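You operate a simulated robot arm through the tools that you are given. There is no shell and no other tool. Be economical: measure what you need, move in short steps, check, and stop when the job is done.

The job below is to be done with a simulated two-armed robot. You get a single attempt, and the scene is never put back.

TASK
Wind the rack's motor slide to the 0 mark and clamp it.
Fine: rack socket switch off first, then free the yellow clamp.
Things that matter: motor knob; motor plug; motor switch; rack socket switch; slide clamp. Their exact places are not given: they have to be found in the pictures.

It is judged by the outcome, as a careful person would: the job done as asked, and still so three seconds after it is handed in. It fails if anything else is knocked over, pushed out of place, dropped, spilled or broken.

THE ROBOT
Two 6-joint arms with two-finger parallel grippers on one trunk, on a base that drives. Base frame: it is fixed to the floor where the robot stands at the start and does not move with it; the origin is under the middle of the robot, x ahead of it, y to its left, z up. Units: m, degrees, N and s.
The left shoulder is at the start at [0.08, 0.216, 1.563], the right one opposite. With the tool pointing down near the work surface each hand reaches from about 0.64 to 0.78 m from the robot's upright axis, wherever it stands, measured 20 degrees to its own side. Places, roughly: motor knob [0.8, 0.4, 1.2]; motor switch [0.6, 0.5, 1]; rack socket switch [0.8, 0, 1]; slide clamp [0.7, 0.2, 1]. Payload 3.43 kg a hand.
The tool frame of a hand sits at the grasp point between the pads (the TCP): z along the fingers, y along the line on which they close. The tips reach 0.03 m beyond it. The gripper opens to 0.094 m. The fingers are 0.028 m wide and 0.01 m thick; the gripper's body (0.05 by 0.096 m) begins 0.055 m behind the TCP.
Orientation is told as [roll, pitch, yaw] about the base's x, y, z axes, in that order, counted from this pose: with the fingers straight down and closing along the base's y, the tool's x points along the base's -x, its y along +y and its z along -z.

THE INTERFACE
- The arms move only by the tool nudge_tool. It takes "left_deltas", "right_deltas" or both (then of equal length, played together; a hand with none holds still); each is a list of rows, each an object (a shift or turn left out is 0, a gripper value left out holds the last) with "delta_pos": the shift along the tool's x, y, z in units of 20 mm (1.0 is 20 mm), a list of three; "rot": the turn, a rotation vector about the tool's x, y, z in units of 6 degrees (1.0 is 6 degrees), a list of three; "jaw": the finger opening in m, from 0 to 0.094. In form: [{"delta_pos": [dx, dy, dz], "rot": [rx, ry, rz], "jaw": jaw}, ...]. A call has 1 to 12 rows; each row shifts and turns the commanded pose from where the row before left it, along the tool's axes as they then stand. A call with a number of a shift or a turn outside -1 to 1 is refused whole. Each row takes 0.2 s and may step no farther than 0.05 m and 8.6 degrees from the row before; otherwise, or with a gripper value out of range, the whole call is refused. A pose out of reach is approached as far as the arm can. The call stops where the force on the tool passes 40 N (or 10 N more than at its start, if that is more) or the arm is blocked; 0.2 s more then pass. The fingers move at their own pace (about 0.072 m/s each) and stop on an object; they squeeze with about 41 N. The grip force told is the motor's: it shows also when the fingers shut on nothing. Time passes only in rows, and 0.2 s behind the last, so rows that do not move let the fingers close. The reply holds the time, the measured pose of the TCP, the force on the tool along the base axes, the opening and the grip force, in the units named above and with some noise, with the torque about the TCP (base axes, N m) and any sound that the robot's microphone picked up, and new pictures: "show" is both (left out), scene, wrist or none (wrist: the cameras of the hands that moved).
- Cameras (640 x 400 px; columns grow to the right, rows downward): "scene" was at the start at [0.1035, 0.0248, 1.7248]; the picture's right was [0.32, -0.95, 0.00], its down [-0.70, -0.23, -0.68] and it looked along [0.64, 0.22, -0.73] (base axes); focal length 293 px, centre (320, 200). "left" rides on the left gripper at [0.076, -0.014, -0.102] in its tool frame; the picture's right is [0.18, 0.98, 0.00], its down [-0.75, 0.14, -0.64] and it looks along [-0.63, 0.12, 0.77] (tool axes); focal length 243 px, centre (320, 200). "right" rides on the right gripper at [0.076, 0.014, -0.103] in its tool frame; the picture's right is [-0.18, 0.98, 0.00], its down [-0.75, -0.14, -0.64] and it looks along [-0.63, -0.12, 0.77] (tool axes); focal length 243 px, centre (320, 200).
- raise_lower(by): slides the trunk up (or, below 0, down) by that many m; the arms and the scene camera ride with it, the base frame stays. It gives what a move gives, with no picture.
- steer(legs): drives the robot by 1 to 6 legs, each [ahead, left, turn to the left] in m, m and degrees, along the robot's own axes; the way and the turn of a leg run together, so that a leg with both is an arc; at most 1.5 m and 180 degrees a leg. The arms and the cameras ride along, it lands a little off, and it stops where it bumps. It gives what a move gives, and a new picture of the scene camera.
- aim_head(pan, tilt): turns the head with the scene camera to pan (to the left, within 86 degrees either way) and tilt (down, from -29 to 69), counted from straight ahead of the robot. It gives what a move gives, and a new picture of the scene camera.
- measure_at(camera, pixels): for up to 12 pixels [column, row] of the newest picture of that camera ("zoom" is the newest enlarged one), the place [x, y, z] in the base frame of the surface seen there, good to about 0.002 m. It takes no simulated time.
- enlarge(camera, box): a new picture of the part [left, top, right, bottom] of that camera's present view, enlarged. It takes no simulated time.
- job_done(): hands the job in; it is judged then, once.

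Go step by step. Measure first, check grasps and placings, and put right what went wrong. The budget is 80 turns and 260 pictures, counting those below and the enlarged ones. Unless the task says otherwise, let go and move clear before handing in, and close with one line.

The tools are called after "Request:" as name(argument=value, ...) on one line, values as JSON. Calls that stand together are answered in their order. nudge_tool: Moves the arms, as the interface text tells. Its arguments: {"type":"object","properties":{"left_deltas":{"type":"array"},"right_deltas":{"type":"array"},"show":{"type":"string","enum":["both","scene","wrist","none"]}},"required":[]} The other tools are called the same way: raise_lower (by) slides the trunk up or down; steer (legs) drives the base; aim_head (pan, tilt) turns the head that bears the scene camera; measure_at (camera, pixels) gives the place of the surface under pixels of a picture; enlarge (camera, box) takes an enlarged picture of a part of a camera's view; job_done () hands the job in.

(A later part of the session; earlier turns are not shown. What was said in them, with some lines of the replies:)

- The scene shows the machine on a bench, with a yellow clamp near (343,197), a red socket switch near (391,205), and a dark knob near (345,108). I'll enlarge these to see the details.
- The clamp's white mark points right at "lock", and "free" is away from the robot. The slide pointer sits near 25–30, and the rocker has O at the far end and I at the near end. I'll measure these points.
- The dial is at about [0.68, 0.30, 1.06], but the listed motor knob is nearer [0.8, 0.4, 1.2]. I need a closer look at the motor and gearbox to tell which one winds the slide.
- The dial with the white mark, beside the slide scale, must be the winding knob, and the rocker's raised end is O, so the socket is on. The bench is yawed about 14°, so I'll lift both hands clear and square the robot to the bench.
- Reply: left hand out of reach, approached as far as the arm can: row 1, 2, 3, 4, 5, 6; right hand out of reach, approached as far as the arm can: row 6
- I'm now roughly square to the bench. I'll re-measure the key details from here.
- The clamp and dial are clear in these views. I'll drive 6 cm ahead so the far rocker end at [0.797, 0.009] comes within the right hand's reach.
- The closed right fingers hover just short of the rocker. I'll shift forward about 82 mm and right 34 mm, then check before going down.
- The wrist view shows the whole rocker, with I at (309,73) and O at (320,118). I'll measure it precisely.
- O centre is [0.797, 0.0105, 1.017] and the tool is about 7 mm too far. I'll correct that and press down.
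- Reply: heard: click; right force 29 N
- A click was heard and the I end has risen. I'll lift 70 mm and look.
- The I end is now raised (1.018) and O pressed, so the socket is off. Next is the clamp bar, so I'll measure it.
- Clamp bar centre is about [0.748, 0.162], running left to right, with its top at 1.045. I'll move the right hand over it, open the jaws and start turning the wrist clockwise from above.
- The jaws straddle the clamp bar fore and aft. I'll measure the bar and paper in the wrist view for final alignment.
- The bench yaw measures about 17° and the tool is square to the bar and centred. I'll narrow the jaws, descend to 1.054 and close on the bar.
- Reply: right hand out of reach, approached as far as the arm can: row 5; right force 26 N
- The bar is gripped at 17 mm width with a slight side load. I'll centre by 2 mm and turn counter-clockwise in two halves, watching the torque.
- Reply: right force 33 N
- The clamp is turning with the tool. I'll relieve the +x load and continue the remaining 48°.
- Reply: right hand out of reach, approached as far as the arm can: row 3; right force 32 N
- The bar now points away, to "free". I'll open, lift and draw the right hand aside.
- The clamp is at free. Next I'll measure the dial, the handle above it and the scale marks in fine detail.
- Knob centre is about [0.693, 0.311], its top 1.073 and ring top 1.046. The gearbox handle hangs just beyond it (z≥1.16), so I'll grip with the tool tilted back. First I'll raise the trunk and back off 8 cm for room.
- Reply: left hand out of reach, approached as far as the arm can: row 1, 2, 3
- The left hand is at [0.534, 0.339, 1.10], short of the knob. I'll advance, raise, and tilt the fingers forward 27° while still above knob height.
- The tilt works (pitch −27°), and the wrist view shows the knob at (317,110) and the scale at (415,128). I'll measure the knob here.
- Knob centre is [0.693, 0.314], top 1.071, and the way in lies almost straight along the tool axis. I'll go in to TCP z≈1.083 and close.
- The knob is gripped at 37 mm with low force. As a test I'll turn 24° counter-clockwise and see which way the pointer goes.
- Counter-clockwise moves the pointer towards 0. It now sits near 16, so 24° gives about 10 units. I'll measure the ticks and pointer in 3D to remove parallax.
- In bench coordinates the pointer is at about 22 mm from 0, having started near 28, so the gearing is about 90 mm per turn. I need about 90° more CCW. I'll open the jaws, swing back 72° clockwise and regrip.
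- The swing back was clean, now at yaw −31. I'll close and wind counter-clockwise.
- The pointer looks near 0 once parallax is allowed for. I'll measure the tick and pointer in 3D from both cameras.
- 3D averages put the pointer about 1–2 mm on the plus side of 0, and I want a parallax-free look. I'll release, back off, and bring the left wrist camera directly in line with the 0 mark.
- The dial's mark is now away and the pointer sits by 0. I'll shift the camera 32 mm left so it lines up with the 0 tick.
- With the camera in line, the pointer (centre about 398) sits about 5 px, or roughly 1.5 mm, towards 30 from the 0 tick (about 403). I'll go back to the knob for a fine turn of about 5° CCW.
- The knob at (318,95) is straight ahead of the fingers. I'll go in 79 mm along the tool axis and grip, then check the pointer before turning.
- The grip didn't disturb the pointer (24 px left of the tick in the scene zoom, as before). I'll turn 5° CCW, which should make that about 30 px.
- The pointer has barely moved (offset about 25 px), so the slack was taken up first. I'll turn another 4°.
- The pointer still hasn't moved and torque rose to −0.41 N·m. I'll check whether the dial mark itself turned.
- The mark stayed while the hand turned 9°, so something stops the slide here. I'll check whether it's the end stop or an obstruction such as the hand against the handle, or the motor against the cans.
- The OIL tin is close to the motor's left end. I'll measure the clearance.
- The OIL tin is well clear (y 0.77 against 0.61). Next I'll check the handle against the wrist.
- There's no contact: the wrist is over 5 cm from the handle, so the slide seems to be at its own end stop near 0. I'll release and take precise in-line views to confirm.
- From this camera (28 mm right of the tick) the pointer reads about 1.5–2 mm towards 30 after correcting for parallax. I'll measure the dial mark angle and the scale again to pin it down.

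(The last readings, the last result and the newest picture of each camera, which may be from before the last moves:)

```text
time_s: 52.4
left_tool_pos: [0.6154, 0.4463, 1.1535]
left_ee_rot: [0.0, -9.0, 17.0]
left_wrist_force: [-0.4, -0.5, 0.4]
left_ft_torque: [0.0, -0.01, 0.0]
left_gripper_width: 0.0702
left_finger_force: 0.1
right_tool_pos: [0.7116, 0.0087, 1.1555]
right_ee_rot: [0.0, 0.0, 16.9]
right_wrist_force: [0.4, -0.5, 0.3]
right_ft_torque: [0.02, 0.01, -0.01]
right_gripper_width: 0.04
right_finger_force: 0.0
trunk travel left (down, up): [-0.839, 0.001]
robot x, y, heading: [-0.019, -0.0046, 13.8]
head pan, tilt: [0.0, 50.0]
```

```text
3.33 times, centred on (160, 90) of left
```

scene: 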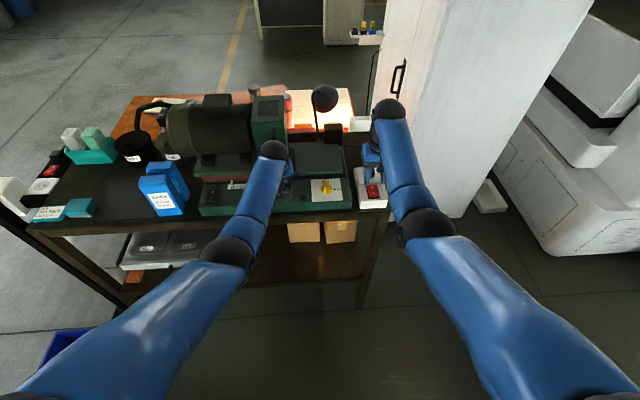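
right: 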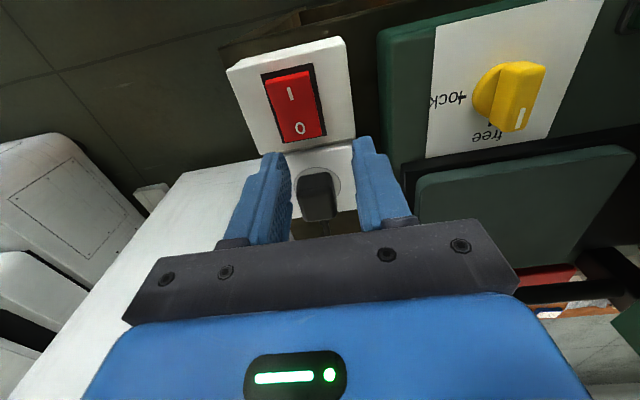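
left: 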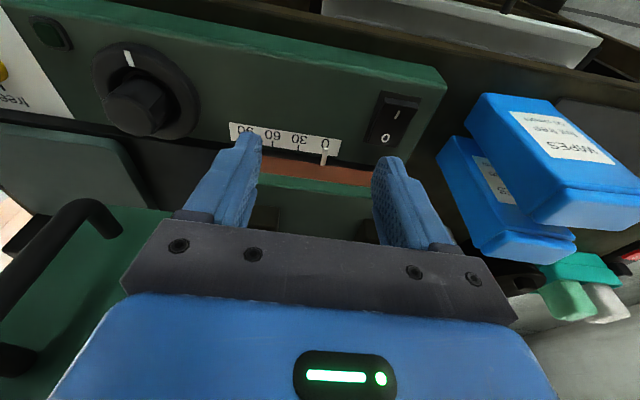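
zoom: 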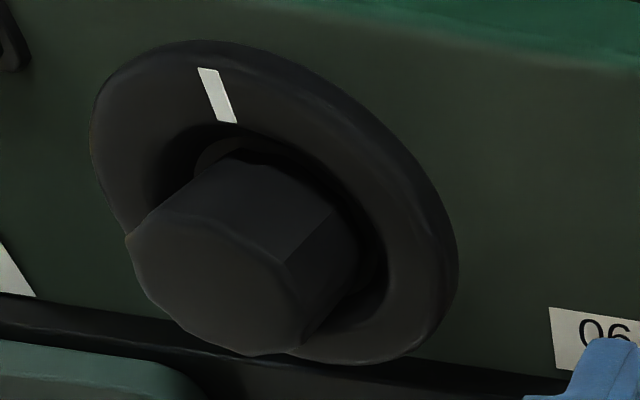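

The dial mark now points exactly at the front, 90° from its start, and the 3D readings put the pointer at 0 to within about 1 mm against the end stop. I'll draw the left hand back and drive 6 cm ahead so the right hand can lock the clamp.

Request:
nudge_tool(left_deltas=[{"delta_pos": [1, 0, -0.15]}, {"delta_pos": [1, 0, -0.15]}, {"delta_pos": [1, 0, -0.15]}, {"delta_pos": [1, 0, -0.15]}], show="none")

Request:
steer(legs=[[0.06, 0, 0]])

```text
time_s: 53.4
left_tool_pos: [0.538, 0.4225, 1.1538]
left_ee_rot: [0.0, -9.1, 17.0]
left_wrist_force: [0.1, 0.2, -0.2]
left_ft_torque: [-0.03, -0.02, 0.01]
left_gripper_width: 0.07
left_finger_force: 0.1
right_tool_pos: [0.7106, 0.0092, 1.1554]
right_ee_rot: [0.0, 0.0, 17.0]
right_wrist_force: [-0.7, -0.6, 0.6]
right_ft_torque: [0.02, -0.05, -0.01]
right_gripper_width: 0.04
right_finger_force: 0.1
trunk travel left (down, up): [-0.839, 0.001]
robot x, y, heading: [-0.0199, -0.008, 13.8]
head pan, tilt: [0.0, 50.0]
```

```text
time_s: 54.3
left_tool_pos: [0.5846, 0.435, 1.1596]
left_ee_rot: [0.0, -9.8, 17.1]
left_wrist_force: [-0.6, 0.1, 0.4]
left_ft_torque: [-0.01, -0.03, -0.03]
left_gripper_width: 0.0701
left_finger_force: 0.0
right_tool_pos: [0.7581, 0.0209, 1.1642]
right_ee_rot: [0.0, -0.6, 16.9]
right_wrist_force: [-1.4, 1.0, 0.5]
right_ft_torque: [0.03, -0.07, 0.01]
right_gripper_width: 0.0399
right_finger_force: 0.1
trunk travel left (down, up): [-0.839, 0.001]
robot x, y, heading: [0.0371, 0.0061, 13.8]
head pan, tilt: [0.0, 50.0]
```

scene: 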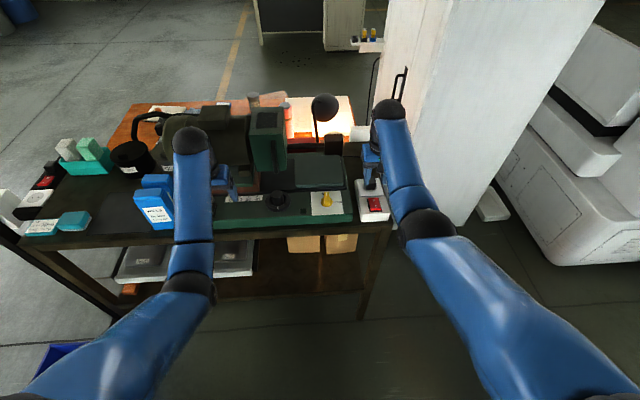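

The right hand is at about [0.765, 0.022, 1.16]. I'll move 139 mm left and 26 mm forward to get over the clamp.

Request:
nudge_tool(right_deltas=[{"delta_pos": [-0.18, 0.99, 0]}, {"delta_pos": [-0.18, 0.99, 0]}, {"delta_pos": [-0.18, 0.99, 0]}, {"delta_pos": [-0.18, 0.99, 0]}, {"delta_pos": [-0.18, 0.99, 0]}, {"delta_pos": [-0.18, 0.99, 0]}, {"delta_pos": [-0.18, 0.99, 0]}, {"delta_pos": [0, 0, 1]}, {"delta_pos": [0, 0, 1]}, {}], show="wrist")

Request:
measure_at(camera="right", pixels=[[318, 100], [318, 110], [322, 130], [322, 145], [300, 115], [345, 115]])

Request:
enlarge(camera="right", box=[220, 60, 420, 185])

```text
time_s: 56.5
left_tool_pos: [0.5944, 0.4371, 1.1537]
left_ee_rot: [-0.1, -9.2, 17.0]
left_wrist_force: [0.1, -0.3, 0.1]
left_ft_torque: [0.03, -0.01, -0.01]
left_gripper_width: 0.0702
left_finger_force: 0.1
right_tool_pos: [0.7341, 0.1541, 1.1218]
right_ee_rot: [0.0, -0.1, 17.1]
right_wrist_force: [0.0, -0.5, 0.8]
right_ft_torque: [-0.04, -0.03, 0.01]
right_gripper_width: 0.0401
right_finger_force: 0.1
right hand out of reach, approached as far as the arm can: row 7, 9
trunk travel left (down, up): [-0.839, 0.001]
robot x, y, heading: [0.0389, 0.0103, 14.0]
head pan, tilt: [0.0, 50.0]
```

right: 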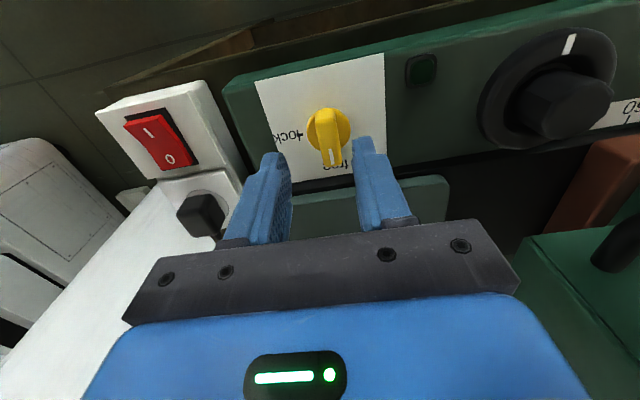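

```text
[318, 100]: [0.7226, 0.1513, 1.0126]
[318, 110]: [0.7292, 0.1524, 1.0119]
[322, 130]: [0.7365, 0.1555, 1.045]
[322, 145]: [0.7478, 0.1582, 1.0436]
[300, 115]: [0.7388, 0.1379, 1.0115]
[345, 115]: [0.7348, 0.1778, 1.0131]
```

```text
3.20 times, centred on (320, 122) of right
```

zoom: 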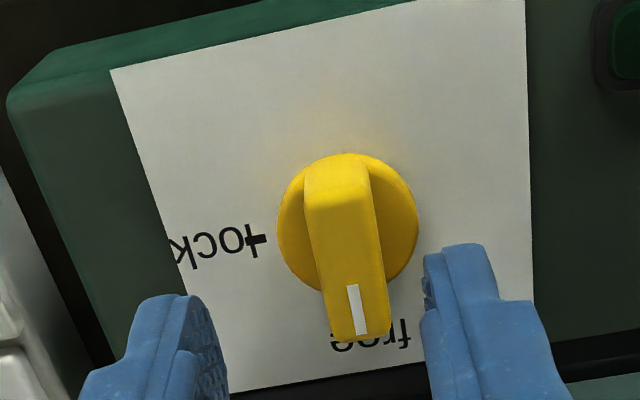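

The hand stopped short at [0.734, 0.154], at the far end of its reach. I'll move the left hand back 4 cm, drive 4 cm ahead and lower the trunk 3 cm.

Request:
nudge_tool(left_deltas=[{"delta_pos": [1, 0, -0.15]}, {"delta_pos": [1, 0, -0.15]}], show="none")

Request:
steer(legs=[[0.04, 0, 0]])

Request:
raise_lower(by=-0.03)

Request:
nudge_tool(right_deltas=[{}], show="wrist")

```text
time_s: 57.1
left_tool_pos: [0.5562, 0.425, 1.1538]
left_ee_rot: [0.0, -9.2, 17.0]
left_wrist_force: [-0.6, -0.5, 0.4]
left_ft_torque: [0.01, -0.03, -0.02]
left_gripper_width: 0.0702
left_finger_force: 0.0
right_tool_pos: [0.7343, 0.154, 1.1211]
right_ee_rot: [-0.1, -0.2, 17.0]
right_wrist_force: [-0.3, 0.2, 0.2]
right_ft_torque: [0.0, -0.02, -0.01]
right_gripper_width: 0.0399
right_finger_force: 0.1
trunk travel left (down, up): [-0.839, 0.001]
robot x, y, heading: [0.0379, 0.009, 13.7]
head pan, tilt: [0.0, 50.0]
```

```text
time_s: 58.0
left_tool_pos: [0.5873, 0.4332, 1.1574]
left_ee_rot: [0.1, -9.6, 17.0]
left_wrist_force: [-0.7, -0.7, 0.1]
left_ft_torque: [-0.01, -0.06, -0.03]
left_gripper_width: 0.0702
left_finger_force: 0.0
right_tool_pos: [0.765, 0.1617, 1.1267]
right_ee_rot: [-0.1, -0.5, 17.0]
right_wrist_force: [-0.4, 0.1, 0.3]
right_ft_torque: [0.03, -0.05, 0.03]
right_gripper_width: 0.04
right_finger_force: 0.0
trunk travel left (down, up): [-0.839, 0.001]
robot x, y, heading: [0.0762, 0.0222, 13.7]
head pan, tilt: [0.0, 50.0]
```

scene: 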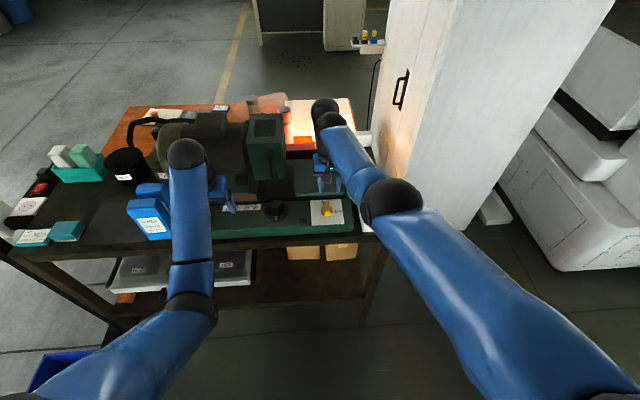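

```text
time_s: 58.8
left_tool_pos: [0.5916, 0.4354, 1.1245]
left_ee_rot: [0.0, -9.3, 17.0]
left_wrist_force: [-0.2, -0.3, 0.3]
left_ft_torque: [0.01, -0.05, -0.02]
left_gripper_width: 0.0699
left_finger_force: 0.0
right_tool_pos: [0.7688, 0.1622, 1.0924]
right_ee_rot: [0.0, -0.2, 17.0]
right_wrist_force: [-0.2, 0.5, -0.2]
right_ft_torque: [0.01, 0.01, -0.01]
right_gripper_width: 0.0399
right_finger_force: 0.1
trunk travel left (down, up): [-0.809, 0.031]
robot x, y, heading: [0.0766, 0.0219, 13.9]
head pan, tilt: [0.0, 50.0]
```

```text
time_s: 59.2
left_tool_pos: [0.5971, 0.4351, 1.1205]
left_ee_rot: [0.0, -9.0, 17.0]
left_wrist_force: [0.4, 0.4, 0.2]
left_ft_torque: [0.01, -0.01, 0.0]
left_gripper_width: 0.0699
left_finger_force: 0.1
right_tool_pos: [0.7756, 0.1631, 1.09]
right_ee_rot: [0.0, 0.2, 16.9]
right_wrist_force: [0.8, 0.2, 0.2]
right_ft_torque: [0.03, 0.03, 0.02]
right_gripper_width: 0.0397
right_finger_force: 0.1
trunk travel left (down, up): [-0.809, 0.031]
robot x, y, heading: [0.0768, 0.0203, 13.9]
head pan, tilt: [0.0, 50.0]
```

right: 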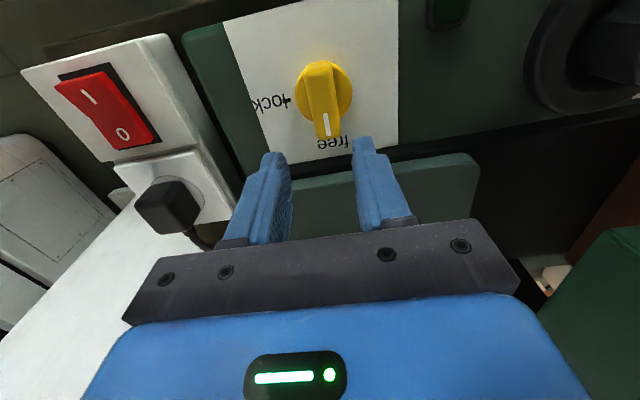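

The tool is now at [0.7756, 0.163, 1.090], slightly past the bar. I'll measure the bar for the exact offset.

Request:
measure_at(camera="right", pixels=[[320, 66], [325, 105], [327, 125], [322, 85], [309, 70], [337, 70], [300, 90], [350, 90], [325, 62]])

```text
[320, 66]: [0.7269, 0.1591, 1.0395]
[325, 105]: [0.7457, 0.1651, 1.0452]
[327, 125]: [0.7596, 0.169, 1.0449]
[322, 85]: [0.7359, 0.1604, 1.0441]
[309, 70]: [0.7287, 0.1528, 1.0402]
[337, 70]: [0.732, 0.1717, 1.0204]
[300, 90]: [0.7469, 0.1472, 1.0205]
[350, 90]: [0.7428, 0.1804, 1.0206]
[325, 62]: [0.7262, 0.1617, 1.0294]
```

The bar runs from (0.727, 0.160) to (0.766, 0.170), centred at about [0.748, 0.1645]. I'll shift back 26 mm and left 9 mm, check, then descend.

Request:
nudge_tool(right_deltas=[{"delta_pos": [0.65, 0.24, 0]}, {"delta_pos": [0.65, 0.23, 0]}, {}], show="wrist")

```text
time_s: 60.0
left_tool_pos: [0.5951, 0.4344, 1.1217]
left_ee_rot: [0.0, -9.0, 17.1]
left_wrist_force: [-0.2, 0.6, 0.2]
left_ft_torque: [0.04, 0.0, -0.01]
left_gripper_width: 0.0702
left_finger_force: 0.0
right_tool_pos: [0.7454, 0.1638, 1.0914]
right_ee_rot: [0.0, -0.1, 17.0]
right_wrist_force: [0.2, -0.1, 0.1]
right_ft_torque: [0.01, -0.02, 0.02]
right_gripper_width: 0.0402
right_finger_force: 0.0
trunk travel left (down, up): [-0.809, 0.031]
robot x, y, heading: [0.0749, 0.0172, 14.1]
head pan, tilt: [0.0, 50.0]
```

right: 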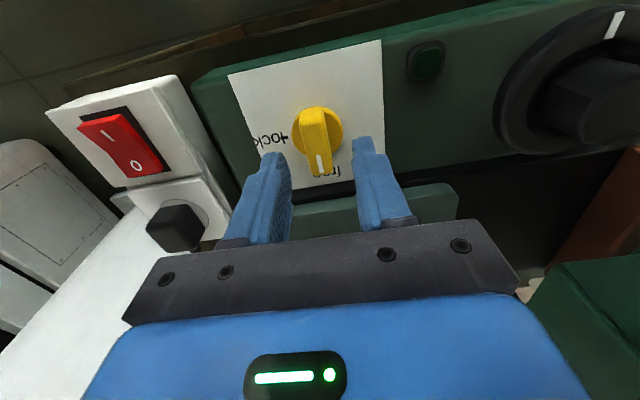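

Centred at [0.745, 0.164] with the bar between the jaws. I'll go forward 3 mm, descend 37 mm and grip.

Request:
nudge_tool(right_deltas=[{"delta_pos": [-0.15, 0, 0.6]}, {"delta_pos": [0, 0, 0.65]}, {"delta_pos": [0, 0, 0.6]}, {"jaw": 0.005}, {}, {}], show="wrist")

```text
time_s: 61.4
left_tool_pos: [0.5952, 0.4331, 1.1232]
left_ee_rot: [0.1, -9.1, 17.0]
left_wrist_force: [-0.7, 0.2, -0.4]
left_ft_torque: [0.0, 0.03, 0.01]
left_gripper_width: 0.0702
left_finger_force: 0.0
right_tool_pos: [0.749, 0.1634, 1.0537]
right_ee_rot: [0.1, 0.0, 16.9]
right_wrist_force: [3.1, -6.5, 0.0]
right_ft_torque: [-0.06, -0.65, -0.01]
right_gripper_width: 0.0166
right_finger_force: 44.6
trunk travel left (down, up): [-0.809, 0.031]
robot x, y, heading: [0.0772, 0.0171, 14.1]
head pan, tilt: [0.0, 50.0]
```

right: 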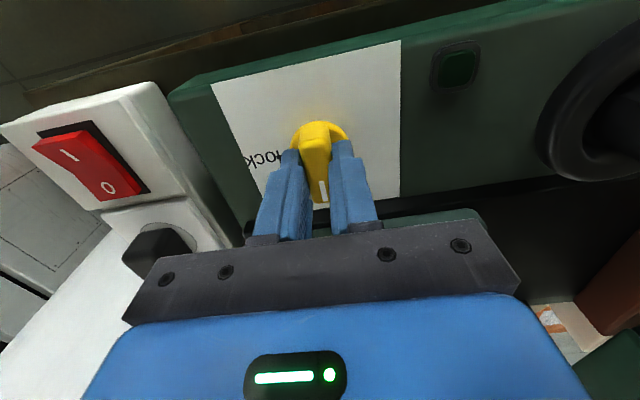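

Good grip with low side load. I'll turn 90° clockwise to "lock".

Request:
nudge_tool(right_deltas=[{"rot": [0, 0, 1]}, {"rot": [0, 0, 1]}, {"rot": [0, 0, 1]}, {"rot": [0, 0, 1]}, {"rot": [0, 0, 1]}, {"rot": [0, 0, 1]}, {"rot": [0, 0, 1]}, {"rot": [0, 0, 1]}], show="none")

Request:
nudge_tool(right_deltas=[{"rot": [0, 0, 1]}, {"rot": [0, 0, 1]}, {"rot": [0, 0, 1]}, {"rot": [0, 0, 1]}, {"rot": [0, 0, 1]}, {"rot": [0, 0, 1]}, {"rot": [0, 0, 1]}, {}], show="wrist")

```text
time_s: 63.2
left_tool_pos: [0.5948, 0.4337, 1.1234]
left_ee_rot: [0.1, -9.1, 16.9]
left_wrist_force: [0.0, 0.3, 0.5]
left_ft_torque: [0.05, -0.01, 0.02]
left_gripper_width: 0.0697
left_finger_force: 0.0
right_tool_pos: [0.7489, 0.1629, 1.0541]
right_ee_rot: [0.1, 0.0, -31.1]
right_wrist_force: [4.2, -10.1, 2.3]
right_ft_torque: [-1.01, -1.2, 0.02]
right_gripper_width: 0.0169
right_finger_force: 45.0
trunk travel left (down, up): [-0.809, 0.031]
robot x, y, heading: [0.075, 0.0174, 14.0]
head pan, tilt: [0.0, 50.0]
```

```text
time_s: 65.0
left_tool_pos: [0.5951, 0.4329, 1.1231]
left_ee_rot: [0.0, -9.1, 17.0]
left_wrist_force: [-0.2, 0.1, 0.3]
left_ft_torque: [-0.03, 0.01, 0.01]
left_gripper_width: 0.0699
left_finger_force: 0.0
right_tool_pos: [0.7507, 0.1646, 1.0543]
right_ee_rot: [0.1, 0.1, -73.0]
right_wrist_force: [8.3, -10.1, 6.2]
right_ft_torque: [-0.97, -0.31, 1.3]
right_gripper_width: 0.0167
right_finger_force: 44.5
trunk travel left (down, up): [-0.809, 0.031]
robot x, y, heading: [0.0763, 0.02, 14.2]
head pan, tilt: [0.0, 50.0]
```

right: 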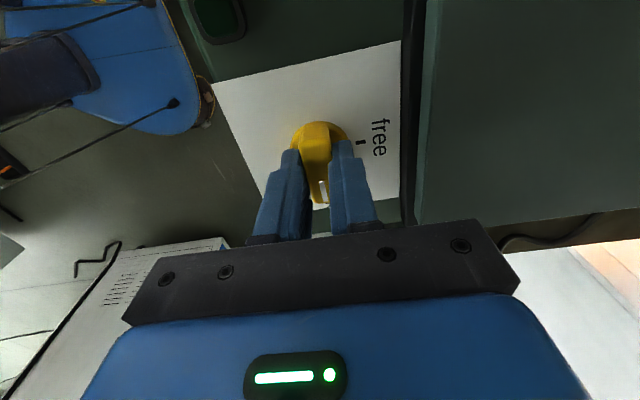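

The bar points at lock, and the torque of 1.3 N·m shows it's against its stop. I'll release, lift, and draw the right hand aside.

Request:
nudge_tool(right_deltas=[{"jaw": 0.04}, {}, {"delta_pos": [0, 0, -1]}, {"delta_pos": [0, 0, -1]}, {"delta_pos": [-1, 0, -0.5]}, {"delta_pos": [-1, 0, 0]}, {"delta_pos": [-1, 0, 0]}, {"delta_pos": [-1, 0, 0]}, {"delta_pos": [-1, -0.3, 0]}, {"delta_pos": [-1, -0.3, 0]}, {"delta_pos": [-1, -0.3, 0]}], show="none")

Request:
nudge_tool(left_deltas=[{"delta_pos": [0.5, 0.3, 0]}, {}])

Request:
enlarge(camera="scene", box=[200, 180, 400, 250])

Request:
enlarge(camera="left", box=[200, 80, 400, 205])

```text
time_s: 67.4
left_tool_pos: [0.5933, 0.4347, 1.1219]
left_ee_rot: [0.0, -9.1, 17.0]
left_wrist_force: [0.3, -0.3, -0.6]
left_ft_torque: [0.02, 0.01, 0.02]
left_gripper_width: 0.0699
left_finger_force: 0.2
right_tool_pos: [0.7723, 0.026, 1.1043]
right_ee_rot: [0.1, 0.0, -73.0]
right_wrist_force: [-0.5, 0.0, -0.1]
right_ft_torque: [0.0, 0.03, 0.01]
right_gripper_width: 0.0397
right_finger_force: 0.0
trunk travel left (down, up): [-0.809, 0.031]
robot x, y, heading: [0.0787, 0.0174, 14.1]
head pan, tilt: [0.0, 50.0]
```

```text
time_s: 68.0
left_tool_pos: [0.5846, 0.4366, 1.1203]
left_ee_rot: [0.0, -9.2, 17.0]
left_wrist_force: [0.4, -0.2, -0.6]
left_ft_torque: [0.03, -0.01, 0.05]
left_gripper_width: 0.0702
left_finger_force: 0.0
right_tool_pos: [0.7718, 0.026, 1.104]
right_ee_rot: [0.1, 0.0, -73.0]
right_wrist_force: [-0.2, -0.1, -0.2]
right_ft_torque: [-0.02, 0.02, 0.04]
right_gripper_width: 0.0401
right_finger_force: 0.1
trunk travel left (down, up): [-0.809, 0.031]
robot x, y, heading: [0.0787, 0.0182, 14.1]
head pan, tilt: [0.0, 50.0]
```

scene: 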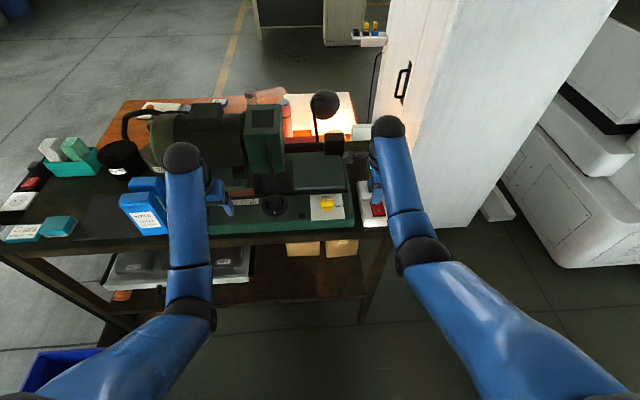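
left: 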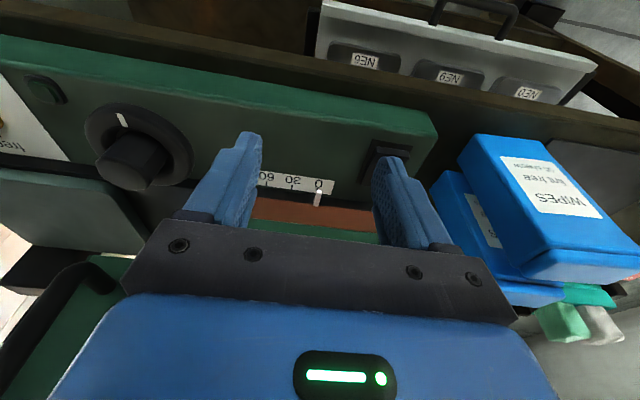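

```text
3.20 times, centred on (300, 215) of scene
```

zoom: 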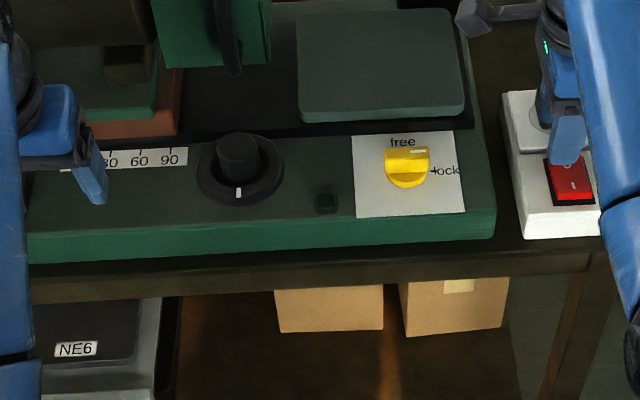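

```text
3.20 times, centred on (300, 142) of left
```

zoom: 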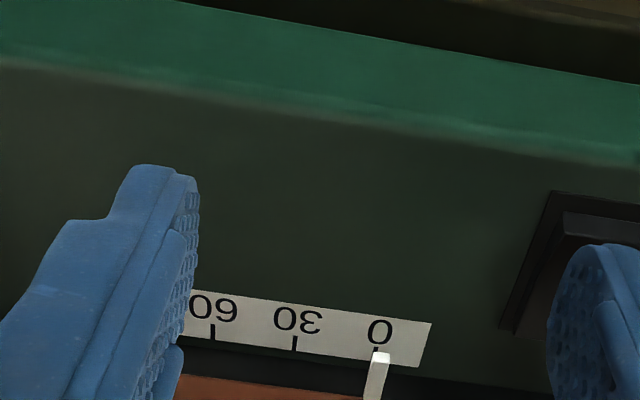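

The clamp is at lock, the socket is off, and the 0 tick is now directly visible at (376,350). I'll zoom tighter for a final reading.

Request:
enlarge(camera="left", box=[280, 170, 344, 210])

Request:
measure_at(camera="zoom", pixels=[[370, 190], [380, 220], [375, 260], [368, 300], [360, 182], [122, 160]])

```text
10.00 times, centred on (312, 190) of left
```

zoom: 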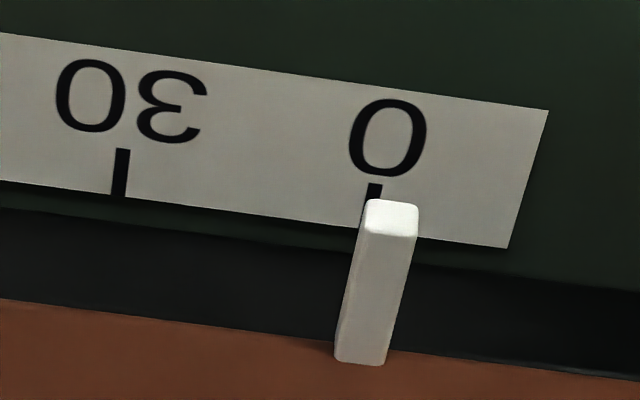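

```text
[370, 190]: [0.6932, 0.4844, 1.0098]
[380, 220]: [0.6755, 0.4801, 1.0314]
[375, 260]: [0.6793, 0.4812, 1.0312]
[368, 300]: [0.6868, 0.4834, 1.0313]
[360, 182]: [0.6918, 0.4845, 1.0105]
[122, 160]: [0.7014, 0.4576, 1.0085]
```

The close-up has the pointer tip over the 0 tick: 3D lateral 0.2495 against 0.248–0.250, so within about 1 mm. The clamp points at lock, the socket is off, and both hands are empty and clear, so I'll hand in.

Request:
job_done()

```text
The job is handed in.
```

The rack socket is switched off, the motor slide is wound to the 0 mark (within about 1 mm by measurement), and the yellow clamp is back at lock, with both hands clear.
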